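You operate a simulated robot arm through the tools that you are given. There is no shell and no other tool.

Carry out the task below with a simulated two-armed robot. There is one attempt and no reset: what you move stays moved.

TASK
Scrub the mud off the floor of the cooler tray with suds.
Fine: use the scrub brush, put it back, and put the lid on the suds tin again; the tray stays where it stands. Set down upright: scrub brush. What is to be rubbed or washed off counts as gone when no trace of it is left.

It is judged by the outcome, as a careful person would: the job done as asked, and still so three seconds after it is handed in. It fails if anything else is knocked over, pushed out of place, dropped, spilled or broken. Lids that push on must go on centred and level and be pressed home; caps that screw on are set level and turned clockwise until they are tight.

THE ROBOT
Two 7-joint arms with two-finger grippers on one trunk that stands fixed in place. Base frame: the origin is at the foot of the trunk, x ahead of it, y to its left, z up. Lengths are in m, angles in rad, forces in N, time in s.
The left shoulder is at [0.07, 0.139, 1.155], the right one opposite. With the tool pointing down near the work surface each hand reaches from about 0.28 to 0.74 m from the base axis, measured 20 degrees to its own side. Payload 3.43 kg a hand.
The tool frame of a hand sits at the grasp point between the pads (the TCP): z along the fingers, y along the line on which they close. The tips reach 0.03 m beyond it. The gripper opens to 0.104 m; its body begins 0.057 m behind the TCP.
Orientation is told as [roll, pitch, yaw] about the base's x, y, z axes, in that order, counted from this pose: with the fingers straight down and closing along the base's y, the tool's x points along the base's -x, its y along +y and its z along -z.

THE INTERFACE
- The arms move only by the tool servo_tool. It takes "left_series", "right_series" or both (then of equal length, played together; a hand with none holds still); each is a list of rows, each an object of numbers (a shift or turn left out is 0, a gripper value left out holds the last): "tx", "ty", "tz": the shift along the tool's x, y, z in m; "wx", "wy", "wz": the turn, a rotation vector about the tool's x, y, z in rad; "fingers": the opening, from 0 (shut) to 1 (fully open). In form: [{"tx": .., "ty": .., "tz": .., "wx": .., "wy": .., "wz": .., "fingers": ..}, ...]. A call has 1 to 20 rows; each row shifts and turns the commanded pose from where the row before left it, along the tool's axes as they then stand. Each row takes 0.2 s and may step no farther than 0.05 m and 0.15 rad from the row before; otherwise, or with a gripper value out of range, the whole call is refused. Where a pose cannot be reached the arm comes as near as it can. A force on the tool above 50 N (or 10 N above the force at the start of the call, whichever is more), or a blocked arm, ends the call early, and 0.2 s more pass. Each finger travels about 0.045 m/s and halts on what it meets, pressing with about 30 N; the grip force reading is that of the motor and also rises with nothing between the fingers. The clock runs only during rows and for 0.2 s after the last one: add rows that do not move to give the fingers time. It gives the time, the measured TCP pose, the force on the tool (base axes), the opening and the grip force at its end, in the units of the frame above (readings bear some noise), with the torque about the TCP (base axes, N m) and any sound that the robot's microphone picked up.
- Cameras (640 x 400 px; columns grow to the right, rows downward): "scene" is now at [0.1166, 0.0447, 1.3639]; the picture's right is [0.54, -0.84, 0.00], its down [-0.62, -0.40, -0.67] and it looks along [0.57, 0.36, -0.74] (base axes); focal length 371 px, centre (320, 200). "left" rides on the left gripper at [0.067, -0.018, -0.09] in its tool frame; the picture's right is [0.25, 0.97, 0.00], its down [-0.73, 0.19, -0.66] and it looks along [-0.64, 0.17, 0.75] (tool axes); focal length 218 px, centre (320, 200). "right" rides on the right gripper at [0.067, 0.018, -0.09] in its tool frame; the picture's right is [-0.25, 0.97, 0.00], its down [-0.73, -0.19, -0.66] and it looks along [-0.64, -0.17, 0.75] (tool axes); focal length 218 px, centre (320, 200).
- capture(camera): a new picture of that camera. It takes no simulated time.
- raise_lower(by): slides the trunk up (or, below 0, down) by that many m; the arms and the scene camera ride with it, the base frame stays. It gives what a move gives, with no picture.
- head_to(pan, tilt): turns the head with the scene camera to pan (to the left, within 1.501 rad either way) and tilt (down, from -0.506 to 1.204), counted from straight ahead of the robot. It gives what a move gives.
- locate(camera, pixels): for up to 12 pixels [column, row] of the newest picture of that camera ("zoom" is the newest enlarged one), the place [x, y, z] in the base frame of the surface seen there, good to about 0.002 m. It takes no simulated time.
- enlarge(camera, box): a new picture of the part [left, top, right, bottom] of that camera's present view, enlarged. It takes no simulated time.
- hand_in(): hands the job in; it is judged then, once.

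Open the grippers and draw the arms clear of the work before you hand the job in, unless the task says otherwise.

The tools are called after "Request:" as name(argument=value, ...) on one line, values as JSON. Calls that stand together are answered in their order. servo_tool: Moves the arms, as the interface text tells. Its arguments: {"type":"object","properties":{"left_series":{"type":"array"},"right_series":{"type":"array"}},"required":[]} The other tools are called the same way: raise_lower (by) moves the trunk up or down; head_to (pan, tilt) turns the head that bears the scene camera; capture (camera) takes a picture; locate (camera, pixels) gives the place of the surface under pixels of a picture; enlarge (camera, box) takes an enlarged picture of a part of a camera's view; hand_in () hands the job in.

At the start:

```text
time: 0.0
left_eef_pos: [0.3182, 0.4018, 1.0494]
left_orientation: [-0.002, -0.003, -0.001]
left_force: [0.4, 0.1, 0.6]
left_wrist_torque: [0.0, 0.03, 0.02]
left_gripper_width: 0.1039
left_gripper_force: 0.0
right_eef_pos: [0.3034, 0.0599, 1.0453]
right_orientation: [-0.001, -0.001, 0.001]
right_force: [0.4, -0.1, 0.6]
right_wrist_torque: [-0.06, 0.0, -0.03]
right_gripper_width: 0.1037
right_gripper_force: 0.0
trunk travel left (down, up): [-0.65, 0.29]
head pan, tilt (commanded): [0.571, 0.831]
```

scene: 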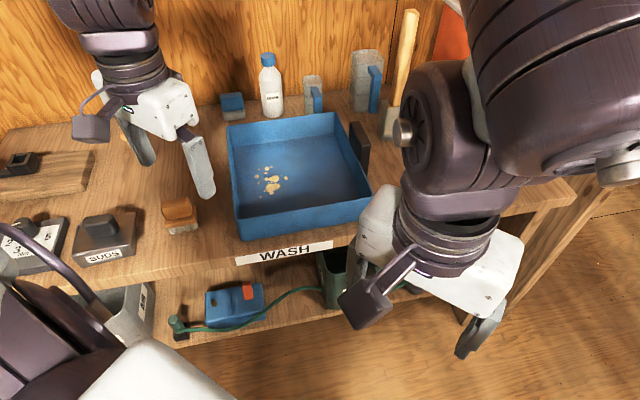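
right: 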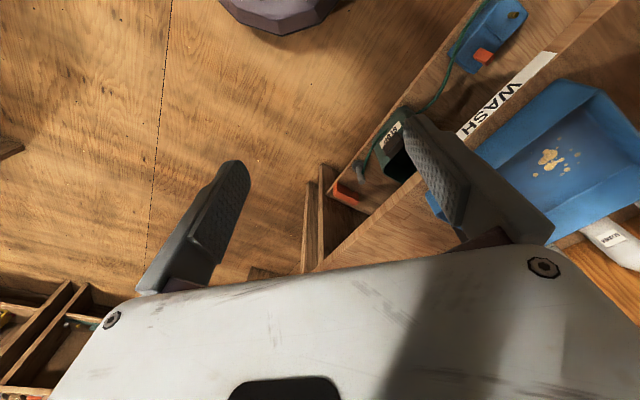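
left: 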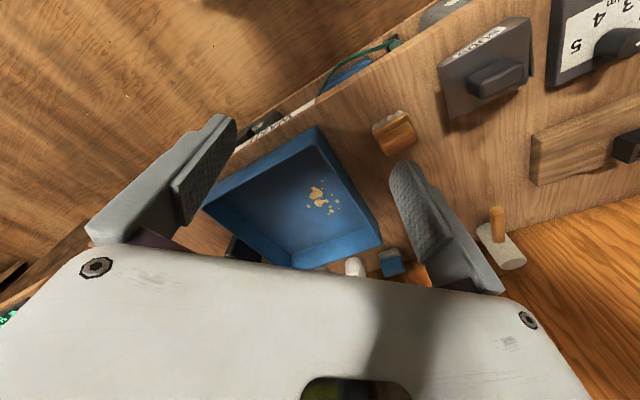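

The pictures show the blue tray with mud at about (270,182), a suds tin at (105,235), and something like a brush at (180,213). I take closer views to identify everything before moving.

Request:
enlarge(camera="scene", box=[0, 130, 240, 280])

Request:
enlarge(camera="scene", box=[200, 30, 440, 180])

Request:
enlarge(camera="left", box=[320, 0, 640, 200])

```text
2.67 times, centred on (120, 205) of scene
```

zoom: 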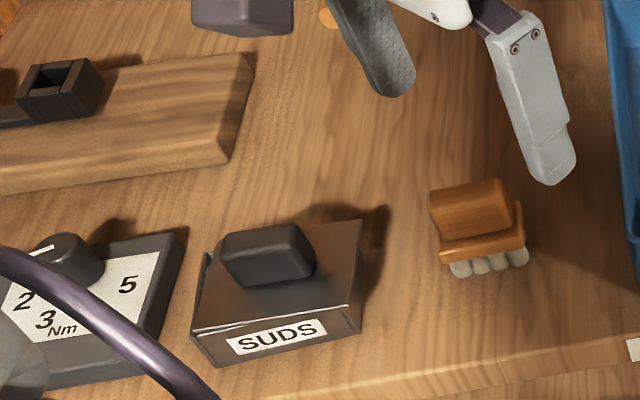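

```text
2.67 times, centred on (320, 105) of scene
```

zoom: 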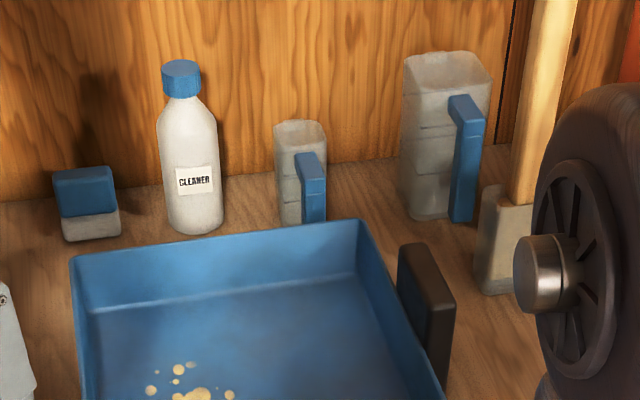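

```text
2.00 times, centred on (480, 100) of left
```

zoom: 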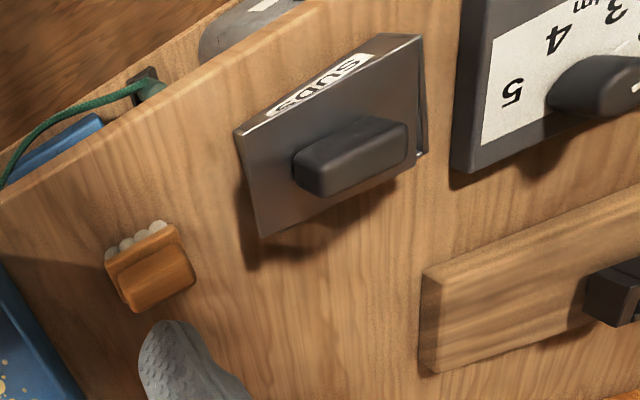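

The wooden block with bristles at (180,213) is the scrub brush, and the SUDS tin has a lid with a knob. I measure the tray, mud, brush and tin.

Request:
capture(camera="scene")

Request:
locate(camera="scene", pixels=[[228, 125], [334, 113], [369, 186], [240, 238], [238, 203], [355, 175], [325, 140], [235, 148], [270, 182], [300, 165], [285, 215], [355, 140]])

Request:
enlarge(camera="scene", box=[60, 180, 220, 280])

```text
taken
```

scene: 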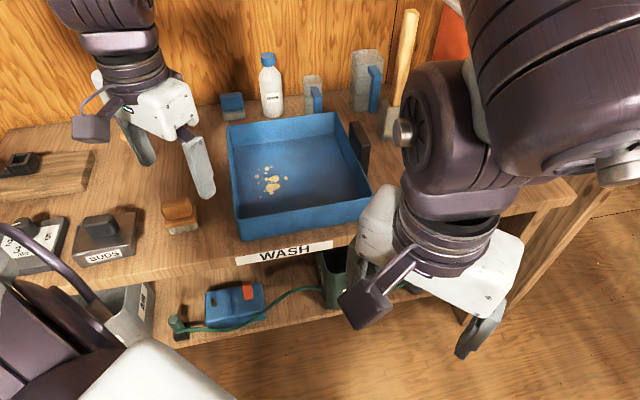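

```text
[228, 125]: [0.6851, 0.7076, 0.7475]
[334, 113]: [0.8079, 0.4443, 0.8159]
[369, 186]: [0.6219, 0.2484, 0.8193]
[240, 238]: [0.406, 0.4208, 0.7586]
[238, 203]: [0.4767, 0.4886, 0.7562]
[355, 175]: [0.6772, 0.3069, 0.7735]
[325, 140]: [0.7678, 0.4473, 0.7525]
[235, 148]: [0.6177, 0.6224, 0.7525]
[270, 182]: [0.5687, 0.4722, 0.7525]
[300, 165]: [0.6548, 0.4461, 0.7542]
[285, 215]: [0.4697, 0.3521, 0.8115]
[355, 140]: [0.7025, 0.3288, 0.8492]
```

```text
4.00 times, centred on (140, 230) of scene
```

zoom: 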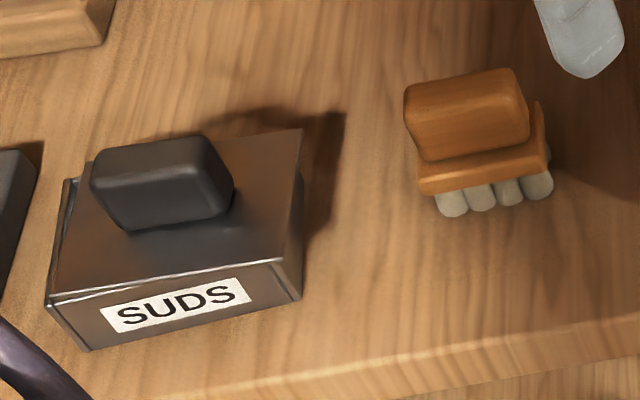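

I measure the tin lid, its knob and the brush in the enlarged view.

Request:
locate(camera="zoom", pixels=[[60, 285], [280, 252], [295, 137], [100, 155], [150, 160], [205, 145], [110, 170], [215, 175], [125, 215], [210, 205], [155, 250], [250, 230]])

Request:
locate(camera="zoom", pixels=[[410, 90], [512, 75], [525, 130], [425, 155], [465, 105], [430, 185], [545, 155], [450, 210], [540, 190], [295, 295], [90, 345], [68, 190]])

```text
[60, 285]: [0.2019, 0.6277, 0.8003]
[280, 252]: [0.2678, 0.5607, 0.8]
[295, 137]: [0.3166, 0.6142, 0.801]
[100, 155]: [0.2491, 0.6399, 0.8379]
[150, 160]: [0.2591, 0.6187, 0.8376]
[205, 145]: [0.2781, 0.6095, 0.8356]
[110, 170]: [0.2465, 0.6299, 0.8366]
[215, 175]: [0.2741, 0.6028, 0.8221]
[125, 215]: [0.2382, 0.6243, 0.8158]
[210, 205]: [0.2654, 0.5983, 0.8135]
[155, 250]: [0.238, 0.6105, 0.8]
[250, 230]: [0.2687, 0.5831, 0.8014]
```

```text
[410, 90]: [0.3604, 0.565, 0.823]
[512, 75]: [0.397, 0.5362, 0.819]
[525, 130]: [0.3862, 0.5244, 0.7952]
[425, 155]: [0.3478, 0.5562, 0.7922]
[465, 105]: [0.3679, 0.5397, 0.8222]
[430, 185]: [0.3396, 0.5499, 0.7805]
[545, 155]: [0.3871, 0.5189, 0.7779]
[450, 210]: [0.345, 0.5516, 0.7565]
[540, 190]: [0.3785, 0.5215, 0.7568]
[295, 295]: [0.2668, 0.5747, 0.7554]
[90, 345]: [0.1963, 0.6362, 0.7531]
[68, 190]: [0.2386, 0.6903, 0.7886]
```

Table top is near z=0.75, lid top at 0.80, knob top at 0.838; the knob and tin are turned about -45°. I carry the left hand above the tin and turn it by -0.785 yaw to look down at it.

Request:
servo_tool(left_series=[{"tx": 0.0126, "ty": 0.042}, {"tx": 0.0126, "ty": 0.042}, {"tx": 0.0126, "ty": 0.042}, {"tx": 0.0126, "ty": 0.042}, {"tx": 0.0126, "ty": 0.042}, {"wz": 0.15}, {"wz": 0.15}, {"wz": 0.15}, {"wz": 0.15}, {"wz": 0.15}, {"wz": 0.035}, {}])

Request:
capture(camera="left")

Request:
capture(camera="scene")

```text
time: 2.6
left_eef_pos: [0.2555, 0.6123, 1.0482]
left_orientation: [0.0, -0.002, -0.788]
left_force: [-0.1, -0.4, -0.5]
left_wrist_torque: [-0.02, 0.05, 0.05]
left_gripper_width: 0.1038
left_gripper_force: 0.1
right_eef_pos: [0.3021, 0.0593, 1.0448]
right_orientation: [0.001, 0.001, 0.002]
right_force: [0.9, 0.7, 0.1]
right_wrist_torque: [0.01, 0.0, 0.03]
right_gripper_width: 0.1041
right_gripper_force: 0.0
trunk travel left (down, up): [-0.65, 0.29]
head pan, tilt (commanded): [0.571, 0.831]
```

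```text
taken
```

left: 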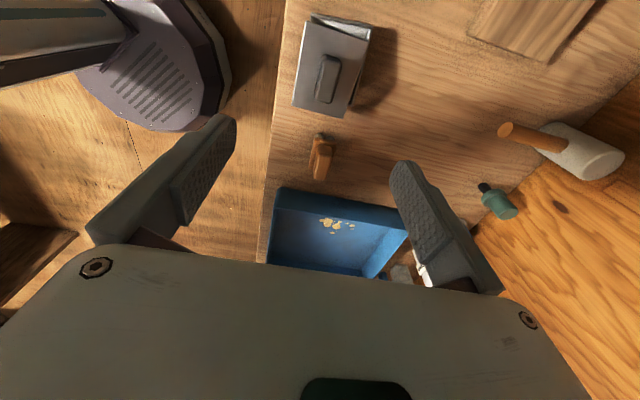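

```text
taken
```

scene: 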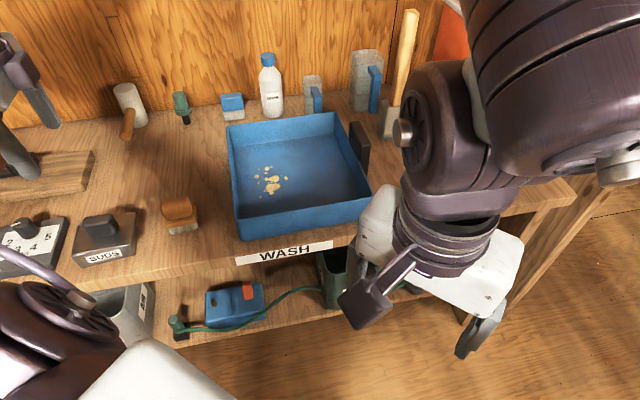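

The left camera now sees the tin (330,65), the brush (322,155) and the tray. I enlarge and measure precisely.

Request:
enlarge(camera="left", box=[260, 0, 420, 100])

Request:
locate(camera="zoom", pixels=[[216, 60], [452, 130], [355, 455], [140, 420], [265, 215], [305, 225], [275, 400], [230, 395], [330, 240], [310, 395], [430, 110], [180, 70]])

```text
4.00 times, centred on (340, 50) of left
```

zoom: 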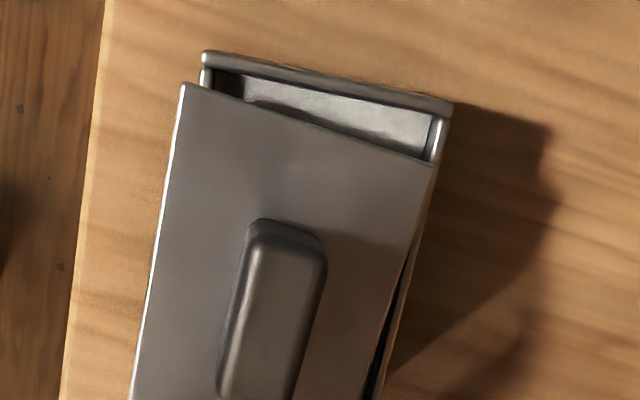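

```text
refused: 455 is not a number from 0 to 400
```

The lid lies askew on the tin, with the opening partly showing. I take a slightly wider enlargement to see the whole tin and measure it.

Request:
enlarge(camera="left", box=[250, 0, 442, 120])

Request:
locate(camera="zoom", pixels=[[205, 43], [374, 88], [188, 73], [390, 138], [300, 385], [150, 355], [250, 195], [295, 205], [265, 335], [215, 330], [300, 95], [235, 62]])

```text
3.33 times, centred on (346, 60) of left
```

zoom: 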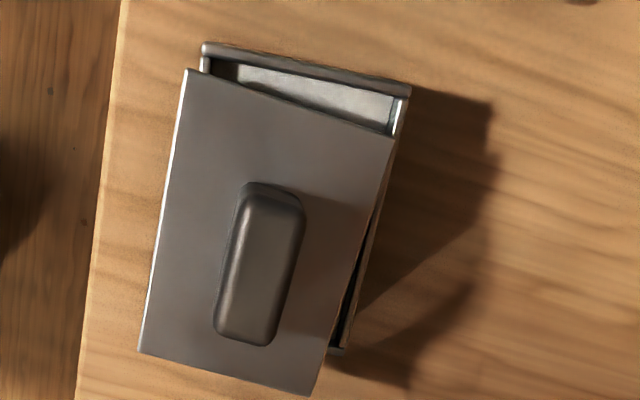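

```text
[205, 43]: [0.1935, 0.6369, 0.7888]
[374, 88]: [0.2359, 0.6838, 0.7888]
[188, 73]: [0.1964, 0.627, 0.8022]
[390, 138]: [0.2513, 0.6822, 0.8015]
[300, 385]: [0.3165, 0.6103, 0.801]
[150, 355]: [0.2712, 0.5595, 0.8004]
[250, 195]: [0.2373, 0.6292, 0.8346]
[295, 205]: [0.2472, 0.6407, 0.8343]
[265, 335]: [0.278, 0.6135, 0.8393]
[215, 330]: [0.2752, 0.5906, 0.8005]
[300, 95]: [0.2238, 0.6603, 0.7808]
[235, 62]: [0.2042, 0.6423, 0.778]
```

Tin rim is near z=0.789 and the lid top near 0.801. I measure the knob's centre and look for a free spot on the table for the lid, around scene pixel (145,180).

Request:
locate(camera="zoom", pixels=[[258, 265], [235, 265], [275, 265], [298, 265], [270, 190], [245, 335], [408, 92], [140, 352], [310, 395], [340, 350], [395, 120], [350, 240]])

Request:
locate(camera="scene", pixels=[[145, 180], [127, 137], [187, 122], [94, 155], [88, 188], [190, 160], [165, 165], [125, 195], [220, 130], [222, 180], [164, 215], [195, 215]])

Request:
locate(camera="left", pixels=[[275, 190], [270, 262], [380, 278], [406, 232], [322, 135], [332, 150], [322, 178], [320, 160], [335, 222], [350, 225], [330, 232], [345, 243]])

```text
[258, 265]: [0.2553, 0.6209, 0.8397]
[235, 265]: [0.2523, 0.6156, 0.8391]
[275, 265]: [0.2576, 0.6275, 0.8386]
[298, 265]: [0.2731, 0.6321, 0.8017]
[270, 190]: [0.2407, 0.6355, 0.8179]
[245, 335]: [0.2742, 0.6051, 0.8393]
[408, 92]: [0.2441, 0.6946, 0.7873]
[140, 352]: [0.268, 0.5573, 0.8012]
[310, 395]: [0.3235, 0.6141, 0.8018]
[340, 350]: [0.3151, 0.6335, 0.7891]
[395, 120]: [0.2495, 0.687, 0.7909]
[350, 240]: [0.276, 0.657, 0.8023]
```

```text
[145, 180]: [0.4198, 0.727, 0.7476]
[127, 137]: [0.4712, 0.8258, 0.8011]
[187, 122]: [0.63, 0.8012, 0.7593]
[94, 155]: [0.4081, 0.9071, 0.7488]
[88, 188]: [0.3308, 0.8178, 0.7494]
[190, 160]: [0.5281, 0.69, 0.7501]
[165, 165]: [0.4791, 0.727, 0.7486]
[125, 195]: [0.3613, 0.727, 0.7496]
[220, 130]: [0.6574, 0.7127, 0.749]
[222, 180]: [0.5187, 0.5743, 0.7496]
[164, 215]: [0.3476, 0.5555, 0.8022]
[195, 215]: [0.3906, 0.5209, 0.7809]
```

```text
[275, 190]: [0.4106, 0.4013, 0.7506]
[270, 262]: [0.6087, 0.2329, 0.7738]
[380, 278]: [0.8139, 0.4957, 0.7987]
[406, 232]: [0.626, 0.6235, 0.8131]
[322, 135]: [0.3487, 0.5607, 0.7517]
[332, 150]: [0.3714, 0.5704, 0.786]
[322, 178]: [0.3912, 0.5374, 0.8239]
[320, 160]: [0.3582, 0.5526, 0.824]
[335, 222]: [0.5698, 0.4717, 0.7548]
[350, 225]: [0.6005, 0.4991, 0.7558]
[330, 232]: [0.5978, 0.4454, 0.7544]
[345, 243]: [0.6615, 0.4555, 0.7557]
```

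The knob centre is about (0.257,0.6205) with its top at 0.839, and a free spot for the lid is near (0.385,0.69). I lower the left hand over the knob to z≈0.88 and check alignment.

Request:
servo_tool(left_series=[{"tx": 0.0039, "ty": 0.0074, "tz": 0.03}, {"tz": 0.04}, {"tz": 0.04}, {"tz": 0.04}, {"tz": 0.018}, {}])

Request:
capture(camera="left")

Request:
capture(camera="scene")

```text
time: 4.0
left_eef_pos: [0.258, 0.6198, 0.8799]
left_orientation: [0.0, -0.002, -0.782]
left_force: [-0.2, 1.5, -0.2]
left_wrist_torque: [0.02, 0.01, -0.02]
left_gripper_width: 0.1042
left_gripper_force: 0.0
right_eef_pos: [0.302, 0.0594, 1.0447]
right_orientation: [0.001, -0.001, 0.002]
right_force: [0.2, -0.6, -0.5]
right_wrist_torque: [0.02, 0.02, 0.0]
right_gripper_width: 0.1041
right_gripper_force: 0.0
trunk travel left (down, up): [-0.65, 0.29]
head pan, tilt (commanded): [0.571, 0.831]
```

```text
taken
```

left: 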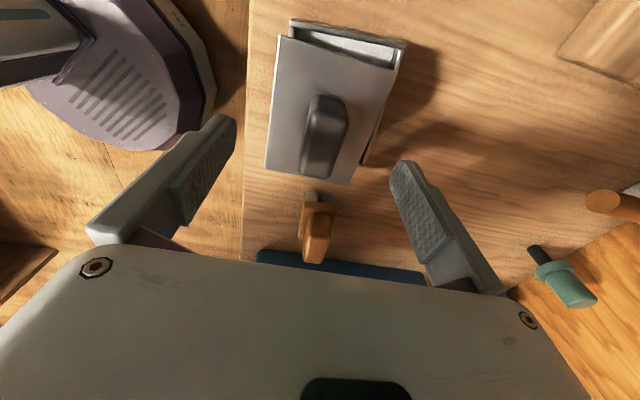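

```text
taken
```

scene: 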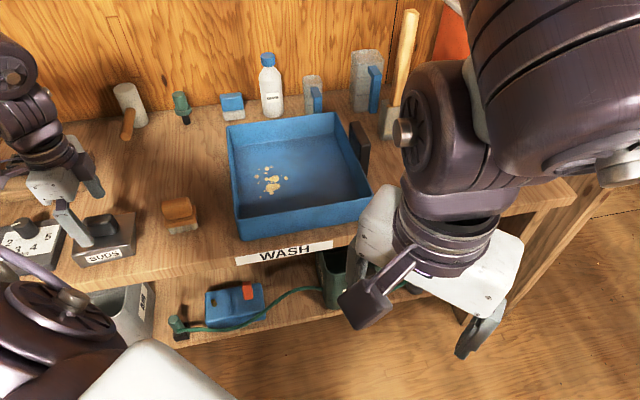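

The knob (325,130) lies between the fingers. I measure it again from this closer view before descending.

Request:
enlarge(camera="left", box=[240, 10, 440, 190])

Request:
locate(camera="left", pixels=[[280, 38], [392, 68], [352, 183], [266, 166], [325, 102], [312, 108], [340, 110], [310, 170], [332, 172], [323, 140], [290, 22], [404, 46]])

```text
2.22 times, centred on (340, 100) of left
```

zoom: 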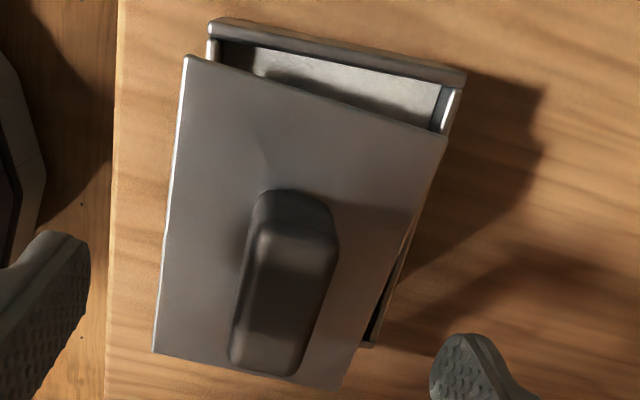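

```text
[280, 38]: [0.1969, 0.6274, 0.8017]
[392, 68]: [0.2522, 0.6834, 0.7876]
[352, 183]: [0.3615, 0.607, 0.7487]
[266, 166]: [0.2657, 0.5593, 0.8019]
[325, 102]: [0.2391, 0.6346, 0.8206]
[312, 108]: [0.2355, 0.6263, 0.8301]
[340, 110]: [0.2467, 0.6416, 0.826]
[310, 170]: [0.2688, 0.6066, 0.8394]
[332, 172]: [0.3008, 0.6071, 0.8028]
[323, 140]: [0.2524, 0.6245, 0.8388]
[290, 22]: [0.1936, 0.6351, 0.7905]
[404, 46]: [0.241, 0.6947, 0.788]
```

I lower to z≈0.837 (tips about 5 mm above the lid) and close on the knob.

Request:
servo_tool(left_series=[{"tz": 0.023}, {"tz": 0.02}, {}, {"fingers": 0.0}, {}, {}, {}, {}, {}, {}, {}])

Request:
capture(camera="left")

```text
time: 6.4
left_eef_pos: [0.257, 0.6201, 0.8374]
left_orientation: [-0.001, -0.003, -0.786]
left_force: [0.2, 0.0, 0.2]
left_wrist_torque: [-0.04, 0.0, 0.04]
left_gripper_width: 0.0249
left_gripper_force: 30.2
right_eef_pos: [0.3028, 0.0606, 1.0448]
right_orientation: [0.001, -0.001, 0.0]
right_force: [-0.5, 0.0, -0.1]
right_wrist_torque: [-0.02, 0.02, 0.06]
right_gripper_width: 0.1038
right_gripper_force: 0.1
trunk travel left (down, up): [-0.65, 0.29]
head pan, tilt (commanded): [0.571, 0.831]
```

```text
taken
```

left: 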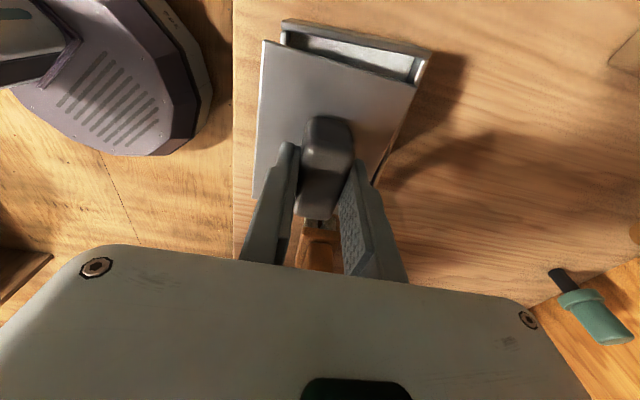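

The knob is gripped (opening 0.0249, 30 N). I lift slowly 4 cm and check that the tin stays.

Request:
servo_tool(left_series=[{"tz": -0.005}, {"tz": -0.01}, {"tz": -0.015}, {"tz": -0.02}, {}])

Request:
capture(camera="left")

Request:
enlarge(camera="scene", box=[0, 130, 240, 280])

```text
time: 7.6
left_eef_pos: [0.2576, 0.6202, 0.8868]
left_orientation: [-0.002, -0.001, -0.785]
left_force: [0.6, -0.1, 0.3]
left_wrist_torque: [0.0, 0.0, -0.01]
left_gripper_width: 0.0
left_gripper_force: 30.2
right_eef_pos: [0.301, 0.0599, 1.0449]
right_orientation: [0.001, -0.001, 0.001]
right_force: [-0.6, -0.3, -0.2]
right_wrist_torque: [-0.02, 0.0, 0.03]
right_gripper_width: 0.104
right_gripper_force: 0.2
trunk travel left (down, up): [-0.65, 0.29]
head pan, tilt (commanded): [0.571, 0.831]
```

```text
taken
```

left: 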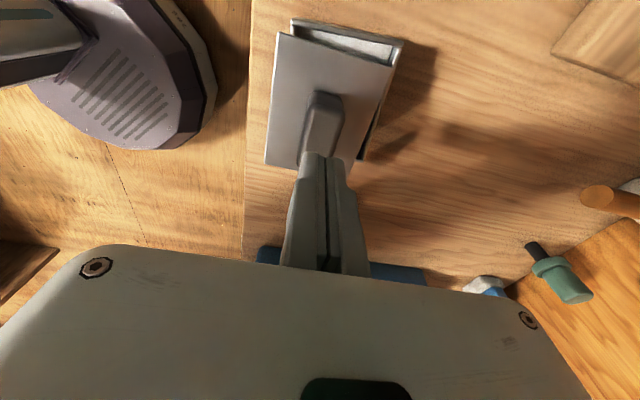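

```text
2.67 times, centred on (120, 205) of scene
```

zoom: 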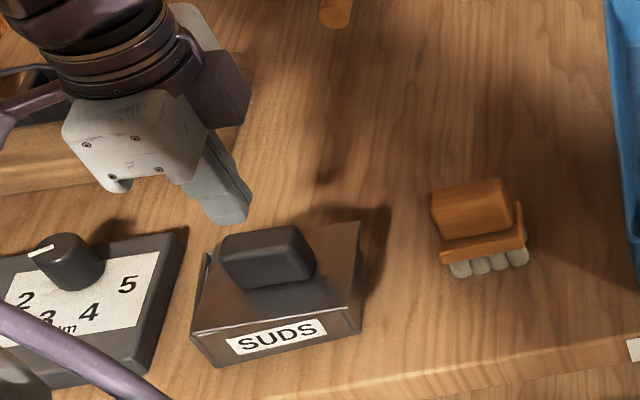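

The fingers slipped off the knob: the opening went to 0 and the lid stayed on the tin. I look closely at the knob's shape and whether anything moved.

Request:
enlarge(camera="left", box=[240, 0, 440, 180])

Request:
enlarge(camera="scene", box=[60, 200, 156, 260])

Request:
locate(camera="zoom", pixels=[[190, 110], [300, 95], [340, 120], [340, 170], [190, 180], [180, 140], [250, 130], [260, 200], [200, 230], [335, 210], [80, 340], [480, 310]])

```text
2.22 times, centred on (340, 90) of left
```

zoom: 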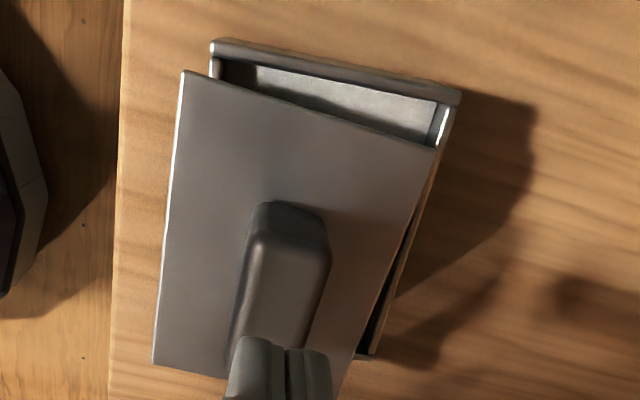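

```text
6.67 times, centred on (108, 230) of scene
```

zoom: 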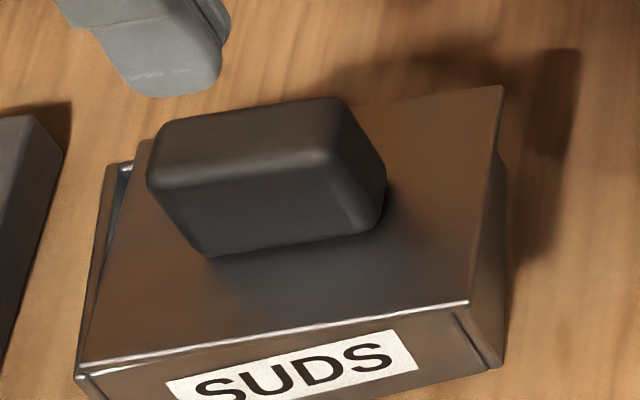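

```text
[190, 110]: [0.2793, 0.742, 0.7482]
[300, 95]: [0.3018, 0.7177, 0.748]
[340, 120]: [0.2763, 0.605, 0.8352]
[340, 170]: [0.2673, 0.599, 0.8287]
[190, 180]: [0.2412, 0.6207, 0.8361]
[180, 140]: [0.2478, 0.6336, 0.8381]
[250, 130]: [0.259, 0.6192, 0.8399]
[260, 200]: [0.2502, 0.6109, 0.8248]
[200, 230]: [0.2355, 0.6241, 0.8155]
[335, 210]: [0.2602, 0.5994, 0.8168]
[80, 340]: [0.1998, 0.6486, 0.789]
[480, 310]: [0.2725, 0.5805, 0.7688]
```

Nothing moved, and the knob is a rounded box with vertical faces, so I gripped it right and it slipped under load. I re-grip a little lower and pull up in tiny steps while reading the force.

Request:
servo_tool(left_series=[{"fingers": 0.5}, {}, {}, {}, {}, {"tz": 0.02}, {"tz": 0.02}, {"tz": 0.012}, {}, {"fingers": 0.0}, {}, {}, {}, {}, {}, {}])

Request:
servo_tool(left_series=[{"tz": -0.002}, {}])

Request:
servo_tool(left_series=[{"tz": -0.002}, {}])

```text
time: 11.0
left_eef_pos: [0.2572, 0.6198, 0.8358]
left_orientation: [0.002, -0.002, -0.786]
left_force: [-0.8, -0.3, -0.4]
left_wrist_torque: [0.03, 0.01, -0.03]
left_gripper_width: 0.0251
left_gripper_force: 30.4
right_eef_pos: [0.301, 0.0595, 1.0451]
right_orientation: [0.0, 0.001, 0.002]
right_force: [0.0, 0.0, -0.2]
right_wrist_torque: [0.01, 0.01, 0.0]
right_gripper_width: 0.104
right_gripper_force: 0.2
trunk travel left (down, up): [-0.65, 0.29]
head pan, tilt (commanded): [0.571, 0.831]
```

```text
time: 11.6
left_eef_pos: [0.2585, 0.6208, 0.8369]
left_orientation: [0.0, -0.001, -0.783]
left_force: [0.6, -0.2, -0.1]
left_wrist_torque: [-0.02, -0.04, 0.0]
left_gripper_width: 0.0249
left_gripper_force: 30.0
right_eef_pos: [0.3005, 0.06, 1.0436]
right_orientation: [0.0, -0.002, 0.001]
right_force: [0.5, -0.4, 0.4]
right_wrist_torque: [-0.01, -0.02, 0.01]
right_gripper_width: 0.1038
right_gripper_force: 0.2
trunk travel left (down, up): [-0.65, 0.29]
head pan, tilt (commanded): [0.571, 0.831]
```

```text
time: 12.2
left_eef_pos: [0.2582, 0.6211, 0.839]
left_orientation: [0.0, -0.002, -0.785]
left_force: [-0.4, -0.2, -0.9]
left_wrist_torque: [0.0, 0.01, 0.02]
left_gripper_width: 0.0252
left_gripper_force: 30.2
right_eef_pos: [0.3024, 0.0599, 1.0449]
right_orientation: [0.001, 0.0, 0.002]
right_force: [0.3, 0.2, 1.0]
right_wrist_torque: [0.03, 0.01, -0.01]
right_gripper_width: 0.1043
right_gripper_force: 0.1
trunk travel left (down, up): [-0.65, 0.29]
head pan, tilt (commanded): [0.571, 0.831]
```

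The force stays near zero while rising 4 mm. I check in the picture whether the lid rises with the hand.

Request:
servo_tool(left_series=[{"tz": -0.003}, {"tz": -0.003}, {}])

Request:
enlarge(camera="left", box=[220, 10, 460, 210])

Request:
enlarge(camera="scene", box=[60, 190, 156, 270])

```text
time: 13.0
left_eef_pos: [0.258, 0.6214, 0.8454]
left_orientation: [-0.001, -0.002, -0.784]
left_force: [-1.0, -0.1, -0.8]
left_wrist_torque: [0.02, 0.02, 0.0]
left_gripper_width: 0.0251
left_gripper_force: 29.8
right_eef_pos: [0.3014, 0.0592, 1.0446]
right_orientation: [-0.001, -0.001, 0.002]
right_force: [0.7, -0.3, -0.9]
right_wrist_torque: [-0.03, 0.03, 0.02]
right_gripper_width: 0.1038
right_gripper_force: 0.0
trunk travel left (down, up): [-0.65, 0.29]
head pan, tilt (commanded): [0.571, 0.831]
```

```text
2.00 times, centred on (340, 110) of left
```

zoom: 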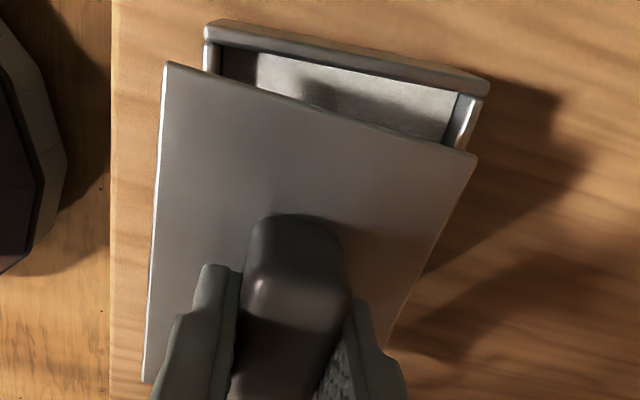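

```text
5.00 times, centred on (108, 230) of scene
```

zoom: 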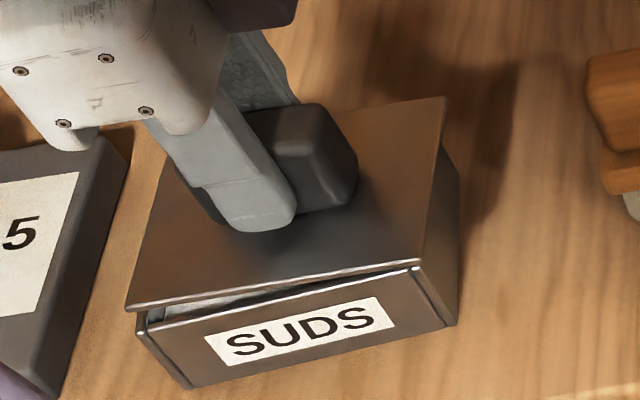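

The lid is now lifting with the hand (gap visible at the tin's front). I keep rising gently and check the grip.

Request:
servo_tool(left_series=[{"tz": -0.003}, {"tz": -0.004}, {"tz": -0.005}, {"tz": -0.006}, {"tz": -0.006}, {"tz": -0.006}, {"tz": -0.006}, {"tz": -0.006}, {"tz": -0.004}, {"tz": -0.002}, {}])

Request:
capture(camera="left")

Request:
enlarge(camera="scene", box=[20, 130, 212, 270])

```text
time: 15.4
left_eef_pos: [0.257, 0.621, 0.893]
left_orientation: [0.0, -0.001, -0.786]
left_force: [0.5, 0.2, 0.2]
left_wrist_torque: [0.0, -0.04, -0.02]
left_gripper_width: 0.0249
left_gripper_force: 30.0
right_eef_pos: [0.3018, 0.06, 1.0453]
right_orientation: [-0.001, 0.0, 0.003]
right_force: [-0.4, -0.2, -0.7]
right_wrist_torque: [-0.01, -0.04, 0.01]
right_gripper_width: 0.1039
right_gripper_force: 0.0
trunk travel left (down, up): [-0.65, 0.29]
head pan, tilt (commanded): [0.571, 0.831]
```

```text
taken
```

left: 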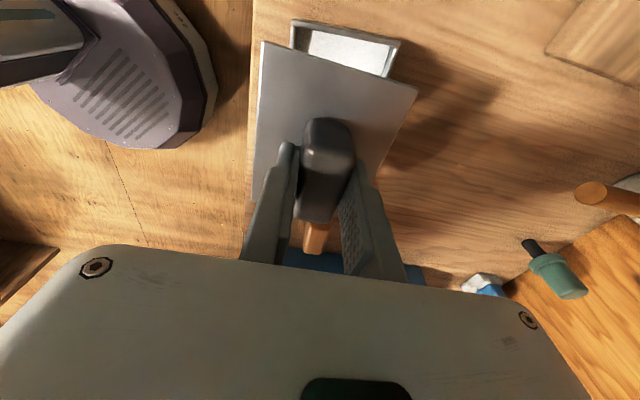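

```text
2.86 times, centred on (116, 200) of scene
```

zoom: 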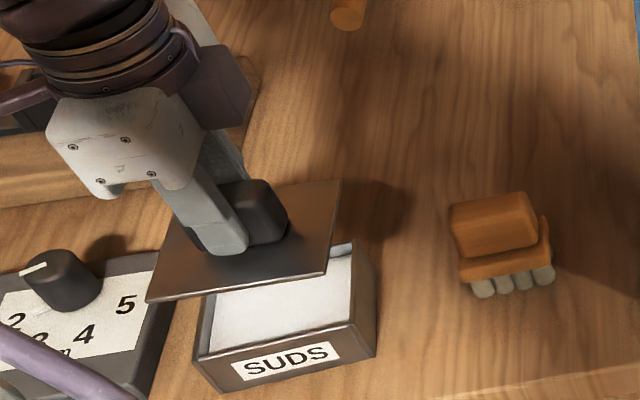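

The lid is held and the suds (white) show in the open tin. I carry it level to the free spot near (0.385,0.69).

Request:
servo_tool(left_series=[{"tx": -0.002, "ty": 0.006}, {"tx": -0.004, "ty": 0.012}, {"tx": -0.005, "ty": 0.016}, {"tx": -0.005, "ty": 0.018}, {"tx": -0.005, "ty": 0.018}, {"tx": -0.005, "ty": 0.018}, {"tx": -0.005, "ty": 0.018}, {"tx": -0.005, "ty": 0.016}, {"tx": -0.004, "ty": 0.011}, {"tx": -0.002, "ty": 0.006}, {}, {}])

Request:
capture(camera="left")

Request:
capture(camera="scene")

```text
time: 18.0
left_eef_pos: [0.3851, 0.6906, 0.8939]
left_orientation: [0.001, -0.001, -0.787]
left_force: [-0.3, 0.2, -0.9]
left_wrist_torque: [-0.01, 0.0, 0.01]
left_gripper_width: 0.0249
left_gripper_force: 30.4
right_eef_pos: [0.3029, 0.0593, 1.0452]
right_orientation: [0.001, 0.0, 0.002]
right_force: [-0.3, 0.2, -0.5]
right_wrist_torque: [-0.02, 0.03, 0.0]
right_gripper_width: 0.1042
right_gripper_force: 0.1
trunk travel left (down, up): [-0.65, 0.29]
head pan, tilt (commanded): [0.571, 0.831]
```

```text
taken
```

left: 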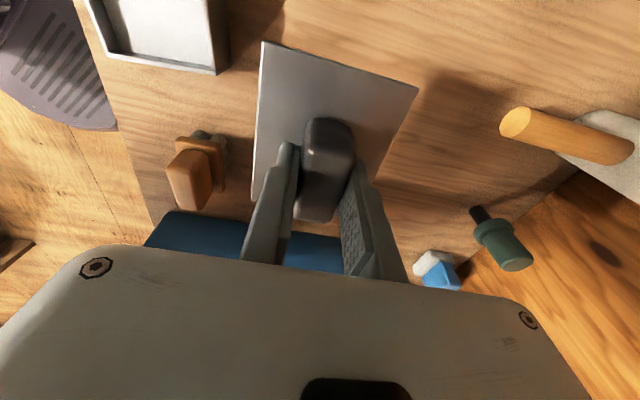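

```text
taken
```

scene: 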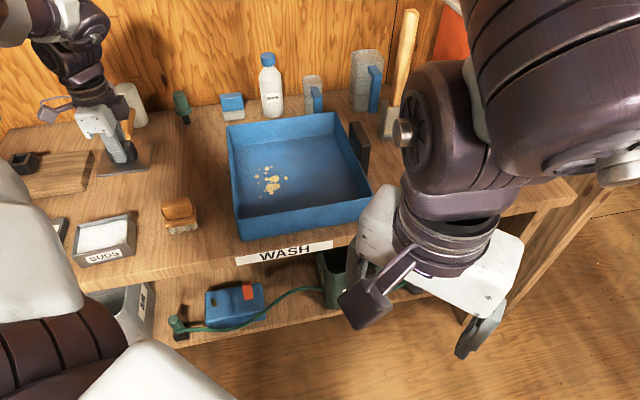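

The area below is clear. I lower the lid to just above the table.

Request:
servo_tool(left_series=[{"tz": 0.006}, {"tz": 0.012}, {"tz": 0.015}, {"tz": 0.015}, {"tz": 0.015}, {"tz": 0.01}, {"tz": 0.005}, {"tz": 0.003}, {}])

Request:
enlarge(camera="scene", box=[60, 100, 180, 200])

Request:
capture(camera="left")

```text
time: 20.0
left_eef_pos: [0.3853, 0.6895, 0.8132]
left_orientation: [0.0, -0.003, -0.784]
left_force: [0.1, -0.2, -0.9]
left_wrist_torque: [-0.03, 0.0, 0.01]
left_gripper_width: 0.0252
left_gripper_force: 30.1
right_eef_pos: [0.3021, 0.0599, 1.0436]
right_orientation: [-0.001, -0.002, 0.001]
right_force: [-0.2, -0.3, 0.9]
right_wrist_torque: [0.0, 0.0, 0.0]
right_gripper_width: 0.1037
right_gripper_force: 0.1
trunk travel left (down, up): [-0.65, 0.29]
head pan, tilt (commanded): [0.571, 0.831]
```

```text
4.00 times, centred on (120, 150) of scene
```

zoom: 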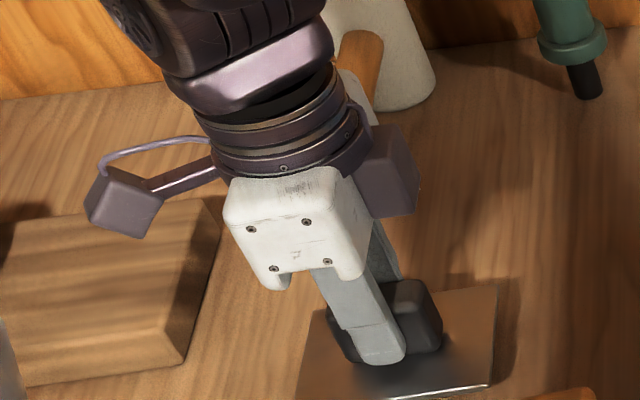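

```text
taken
```

left: 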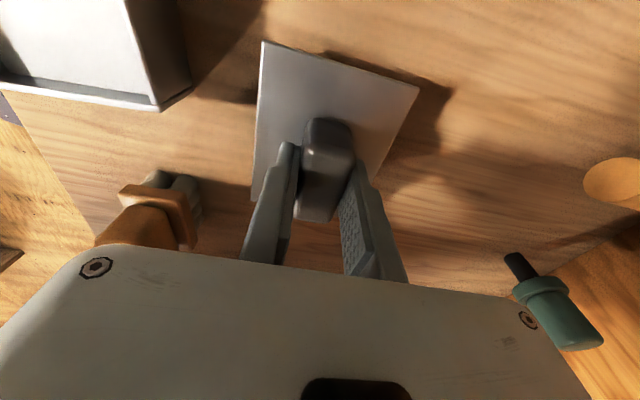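

The lid is near the table. I descend in small steps watching the force.

Request:
servo_tool(left_series=[{"tz": 0.003}, {"tz": 0.003}, {}])

Request:
servo_tool(left_series=[{"tz": 0.002}, {"tz": 0.002}, {}])

Request:
servo_tool(left_series=[{"tz": 0.002}, {"tz": 0.001}, {}])

```text
time: 20.8
left_eef_pos: [0.3841, 0.6882, 0.8079]
left_orientation: [0.0, -0.001, -0.784]
left_force: [0.9, -0.8, -0.3]
left_wrist_torque: [0.02, 0.06, -0.01]
left_gripper_width: 0.025
left_gripper_force: 29.5
right_eef_pos: [0.301, 0.0587, 1.046]
right_orientation: [0.0, 0.001, 0.001]
right_force: [-0.3, -0.3, 0.1]
right_wrist_torque: [0.0, 0.02, 0.04]
right_gripper_width: 0.1041
right_gripper_force: 0.1
trunk travel left (down, up): [-0.65, 0.29]
head pan, tilt (commanded): [0.571, 0.831]
```

```text
time: 21.6
left_eef_pos: [0.3849, 0.6895, 0.8034]
left_orientation: [-0.001, -0.001, -0.785]
left_force: [0.4, 0.9, 0.1]
left_wrist_torque: [0.01, 0.02, -0.03]
left_gripper_width: 0.025
left_gripper_force: 29.6
right_eef_pos: [0.3029, 0.0591, 1.0451]
right_orientation: [0.0, 0.001, 0.003]
right_force: [-0.2, -0.6, 0.6]
right_wrist_torque: [-0.02, -0.01, -0.01]
right_gripper_width: 0.1037
right_gripper_force: 0.0
trunk travel left (down, up): [-0.65, 0.29]
head pan, tilt (commanded): [0.571, 0.831]
```

```text
time: 22.4
left_eef_pos: [0.3839, 0.6886, 0.7997]
left_orientation: [-0.001, -0.002, -0.784]
left_force: [0.0, -0.5, -0.3]
left_wrist_torque: [-0.03, -0.01, -0.03]
left_gripper_width: 0.0253
left_gripper_force: 29.7
right_eef_pos: [0.3021, 0.0588, 1.0457]
right_orientation: [-0.001, 0.0, 0.002]
right_force: [0.6, -0.5, 0.1]
right_wrist_torque: [-0.02, -0.03, 0.02]
right_gripper_width: 0.1037
right_gripper_force: 0.1
trunk travel left (down, up): [-0.65, 0.29]
head pan, tilt (commanded): [0.571, 0.831]
```

No contact yet at z=0.800. I look at the gap and go on down.

Request:
enlarge(camera="left", box=[220, 20, 460, 170])

Request:
locate(camera="zoom", pixels=[[130, 90], [480, 190], [200, 150], [550, 150], [90, 300], [120, 60]])

Request:
servo_tool(left_series=[{"tz": 0.001}, {"tz": 0.001}, {}])

```text
2.67 times, centred on (340, 95) of left
```

zoom: 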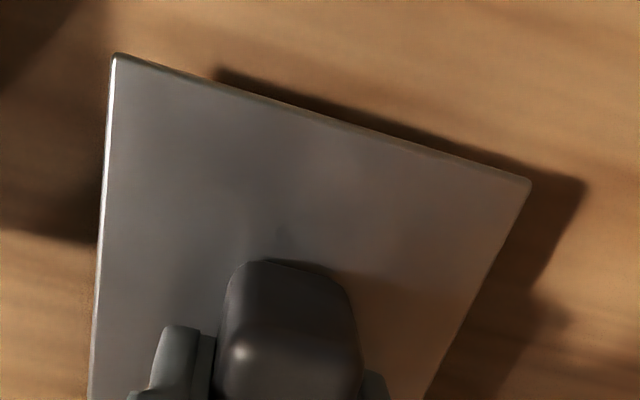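

```text
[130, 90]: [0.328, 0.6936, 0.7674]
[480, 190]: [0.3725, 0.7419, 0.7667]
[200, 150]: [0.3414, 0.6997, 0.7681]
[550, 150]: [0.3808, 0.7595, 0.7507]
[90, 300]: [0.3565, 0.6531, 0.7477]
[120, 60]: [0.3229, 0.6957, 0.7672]
```

```text
time: 23.2
left_eef_pos: [0.3859, 0.6884, 0.8011]
left_orientation: [-0.002, -0.002, -0.783]
left_force: [0.3, -0.7, -1.3]
left_wrist_torque: [-0.01, 0.01, -0.01]
left_gripper_width: 0.0252
left_gripper_force: 30.3
right_eef_pos: [0.3025, 0.0602, 1.0445]
right_orientation: [0.0, -0.002, 0.002]
right_force: [0.0, -0.4, 0.0]
right_wrist_torque: [0.02, -0.02, -0.04]
right_gripper_width: 0.1039
right_gripper_force: 0.0
trunk travel left (down, up): [-0.65, 0.29]
head pan, tilt (commanded): [0.571, 0.831]
```

The lid top is at 0.767; still little force. I continue down.

Request:
servo_tool(left_series=[{"tz": 0.001}, {"tz": 0.001}, {}])

Request:
servo_tool(left_series=[{"tz": 0.001}, {"tz": 0.001}, {}])

Request:
enlarge(camera="left", box=[220, 20, 460, 170])

Request:
locate(camera="zoom", pixels=[[130, 90], [480, 190], [200, 150], [550, 150], [90, 300], [120, 60]])

```text
time: 24.0
left_eef_pos: [0.384, 0.6876, 0.7999]
left_orientation: [0.0, 0.0, -0.785]
left_force: [0.0, 0.7, 0.2]
left_wrist_torque: [-0.01, 0.0, -0.02]
left_gripper_width: 0.0254
left_gripper_force: 29.8
left hand out of reach, approached as far as the arm can: row 1
right_eef_pos: [0.3028, 0.0598, 1.0448]
right_orientation: [0.0, -0.001, 0.001]
right_force: [-0.3, 0.0, 0.9]
right_wrist_torque: [0.01, 0.01, 0.0]
right_gripper_width: 0.1038
right_gripper_force: 0.0
trunk travel left (down, up): [-0.65, 0.29]
head pan, tilt (commanded): [0.571, 0.831]
```

```text
time: 24.8
left_eef_pos: [0.3837, 0.6889, 0.7984]
left_orientation: [0.001, -0.002, -0.785]
left_force: [0.3, 0.7, -0.3]
left_wrist_torque: [0.04, 0.01, -0.01]
left_gripper_width: 0.0251
left_gripper_force: 30.0
right_eef_pos: [0.3032, 0.0588, 1.0454]
right_orientation: [0.001, -0.002, 0.002]
right_force: [-0.2, 0.2, -0.8]
right_wrist_torque: [0.0, 0.0, 0.01]
right_gripper_width: 0.1041
right_gripper_force: 0.0
trunk travel left (down, up): [-0.65, 0.29]
head pan, tilt (commanded): [0.571, 0.831]
```

```text
2.67 times, centred on (340, 95) of left
```

zoom: 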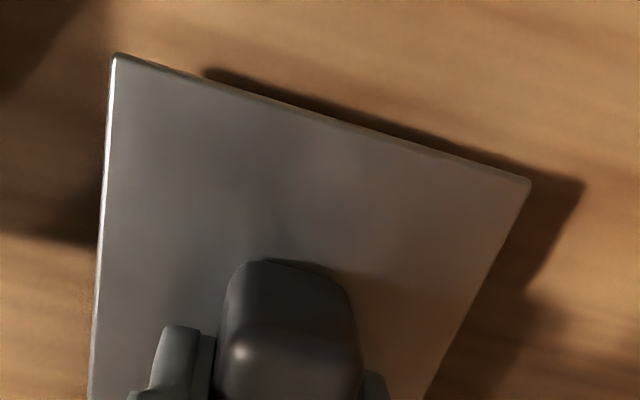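

```text
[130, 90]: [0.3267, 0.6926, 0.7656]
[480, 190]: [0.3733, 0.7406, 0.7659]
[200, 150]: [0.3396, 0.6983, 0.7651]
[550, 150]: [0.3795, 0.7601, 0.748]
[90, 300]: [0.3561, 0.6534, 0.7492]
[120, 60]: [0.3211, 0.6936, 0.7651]
```

The arm is at its reach limit here, so I raise the hand with the lid by 0.10 and lower the trunk by 0.10 to gain reach (also helpful for the tray later).

Request:
servo_tool(left_series=[{"tz": -0.003}, {"tz": -0.006}, {"tz": -0.008}, {"tz": -0.01}, {"tz": -0.01}, {"tz": -0.01}, {"tz": -0.01}, {"tz": -0.01}, {"tz": -0.01}, {"tz": -0.01}, {"tz": -0.008}, {"tz": -0.006}, {"tz": -0.003}, {}])

Request:
raise_lower(by=-0.05)

Request:
capture(camera="left")

Request:
capture(camera="scene")

Request:
capture(camera="right")

```text
time: 27.8
left_eef_pos: [0.3856, 0.687, 0.9024]
left_orientation: [0.001, -0.001, -0.786]
left_force: [0.6, 0.1, -0.1]
left_wrist_torque: [-0.02, 0.0, 0.01]
left_gripper_width: 0.0249
left_gripper_force: 30.9
right_eef_pos: [0.3019, 0.0591, 1.0442]
right_orientation: [0.001, 0.001, 0.003]
right_force: [0.4, -0.3, -0.1]
right_wrist_torque: [-0.01, -0.03, 0.01]
right_gripper_width: 0.1044
right_gripper_force: 0.0
trunk travel left (down, up): [-0.65, 0.29]
head pan, tilt (commanded): [0.571, 0.831]
```

```text
time: 28.7
left_eef_pos: [0.3848, 0.687, 0.851]
left_orientation: [-0.001, 0.0, -0.786]
left_force: [-0.3, 0.5, -0.6]
left_wrist_torque: [0.0, -0.01, 0.02]
left_gripper_width: 0.0253
left_gripper_force: 30.1
right_eef_pos: [0.3016, 0.0593, 0.9959]
right_orientation: [-0.001, -0.001, 0.002]
right_force: [0.0, 0.1, -1.2]
right_wrist_torque: [-0.01, 0.02, 0.01]
right_gripper_width: 0.1038
right_gripper_force: 0.1
trunk travel left (down, up): [-0.6, 0.34]
head pan, tilt (commanded): [0.571, 0.831]
```

```text
taken
```

left: 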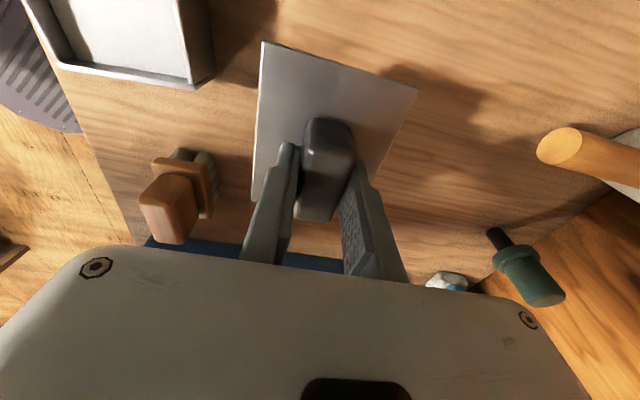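

```text
taken
```

scene: 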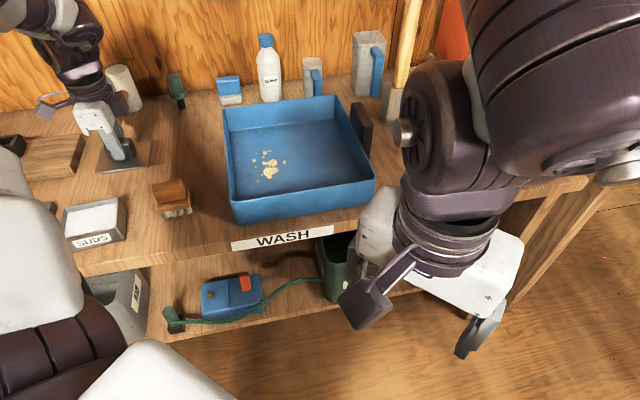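

```text
taken
```

right: 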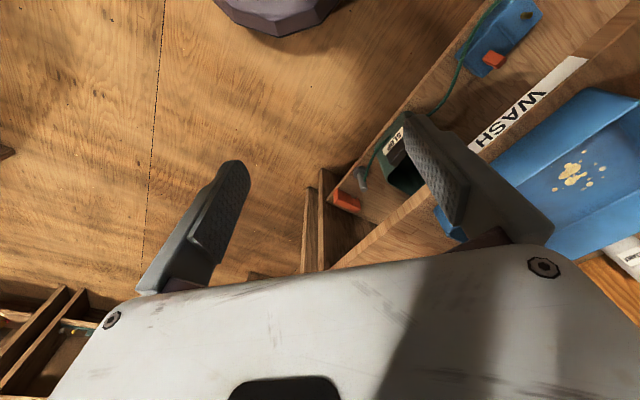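

Lowering worked. Before lowering further I check how high the left elbow link at scene (40,270) is above the bench.

Request:
locate(camera="scene", pixels=[[40, 250], [60, 280], [20, 200], [50, 220], [30, 300], [70, 350], [110, 150], [115, 300]])

```text
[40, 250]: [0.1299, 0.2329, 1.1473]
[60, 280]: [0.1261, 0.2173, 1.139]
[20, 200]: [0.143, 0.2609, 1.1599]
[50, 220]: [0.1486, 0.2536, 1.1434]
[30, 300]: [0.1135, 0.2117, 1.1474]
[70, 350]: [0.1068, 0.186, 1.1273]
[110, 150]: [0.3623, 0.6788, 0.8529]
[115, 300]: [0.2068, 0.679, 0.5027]
```

The arm links are well above the bench (z≈1.14). I lower the lid again from here.

Request:
servo_tool(left_series=[{"tz": 0.004}, {"tz": 0.008}, {"tz": 0.01}, {"tz": 0.01}, {"tz": 0.008}, {"tz": 0.006}, {"tz": 0.003}, {"tz": 0.002}, {}])

Request:
servo_tool(left_series=[{"tz": 0.002}, {"tz": 0.002}, {}])

Request:
servo_tool(left_series=[{"tz": 0.001}, {"tz": 0.001}, {}])

```text
time: 30.7
left_eef_pos: [0.3853, 0.689, 0.8002]
left_orientation: [-0.001, -0.003, -0.784]
left_force: [0.7, -0.6, -1.5]
left_wrist_torque: [0.0, -0.04, -0.02]
left_gripper_width: 0.025
left_gripper_force: 30.3
right_eef_pos: [0.3026, 0.0605, 0.994]
right_orientation: [-0.002, 0.0, 0.001]
right_force: [0.3, -0.8, 0.6]
right_wrist_torque: [-0.04, -0.01, 0.0]
right_gripper_width: 0.1041
right_gripper_force: 0.1
trunk travel left (down, up): [-0.6, 0.34]
head pan, tilt (commanded): [0.571, 0.831]
```

```text
time: 31.5
left_eef_pos: [0.3851, 0.6882, 0.7955]
left_orientation: [0.0, 0.0, -0.786]
left_force: [0.2, -0.1, -1.2]
left_wrist_torque: [-0.02, 0.0, -0.02]
left_gripper_width: 0.0254
left_gripper_force: 29.9
right_eef_pos: [0.3023, 0.0585, 0.9942]
right_orientation: [0.0, 0.0, 0.003]
right_force: [-0.3, -0.2, -0.2]
right_wrist_torque: [-0.01, -0.01, 0.01]
right_gripper_width: 0.1041
right_gripper_force: 0.1
trunk travel left (down, up): [-0.6, 0.34]
head pan, tilt (commanded): [0.571, 0.831]
```

```text
time: 32.3
left_eef_pos: [0.3844, 0.6869, 0.7949]
left_orientation: [0.003, -0.002, -0.786]
left_force: [1.4, 2.0, 7.5]
left_wrist_torque: [0.23, 0.28, -0.05]
left_gripper_width: 0.0248
left_gripper_force: 30.2
right_eef_pos: [0.3017, 0.0584, 0.9955]
right_orientation: [0.002, 0.0, 0.002]
right_force: [-1.6, 0.3, 0.7]
right_wrist_torque: [0.02, 0.0, -0.01]
right_gripper_width: 0.1042
right_gripper_force: 0.2
trunk travel left (down, up): [-0.6, 0.34]
head pan, tilt (commanded): [0.571, 0.831]
```

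Contact is felt (7.5 N) at z=0.795, so the lid stands on the table. I open the fingers and rise.

Request:
servo_tool(left_series=[{"fingers": 0.6}, {}, {}, {}, {"tz": -0.01}, {"tz": -0.03}, {"tz": -0.04}, {"tz": -0.04}, {}])

Request:
capture(camera="left")

Request:
capture(camera="scene")

```text
time: 34.3
left_eef_pos: [0.3838, 0.6897, 0.9138]
left_orientation: [-0.002, -0.001, -0.784]
left_force: [-0.5, -0.1, -0.6]
left_wrist_torque: [-0.03, -0.01, 0.04]
left_gripper_width: 0.0624
left_gripper_force: 0.0
right_eef_pos: [0.3024, 0.0608, 0.9942]
right_orientation: [-0.001, 0.0, 0.003]
right_force: [-0.5, 0.4, 0.1]
right_wrist_torque: [-0.03, 0.0, 0.0]
right_gripper_width: 0.1037
right_gripper_force: 0.0
trunk travel left (down, up): [-0.6, 0.34]
head pan, tilt (commanded): [0.571, 0.831]
```

```text
taken
```

left: 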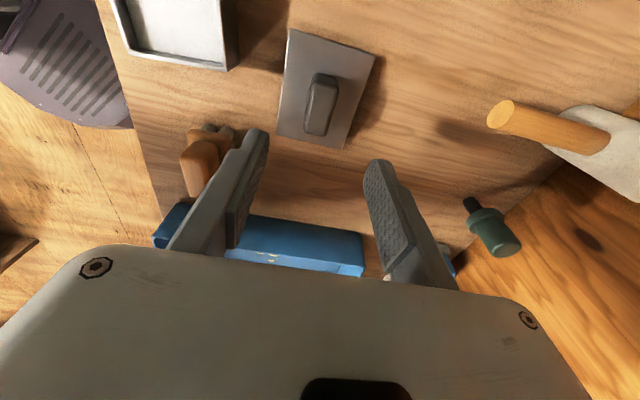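

```text
taken
```

scene: 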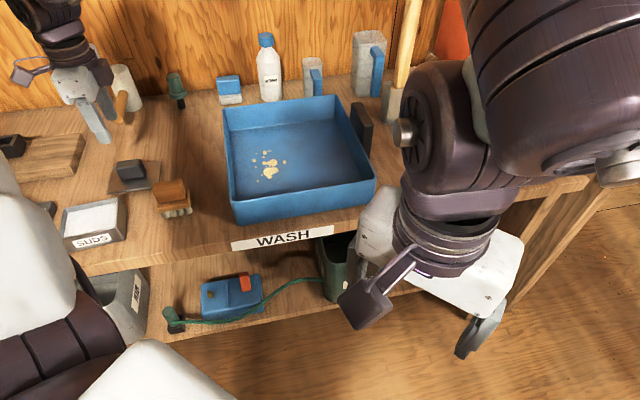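

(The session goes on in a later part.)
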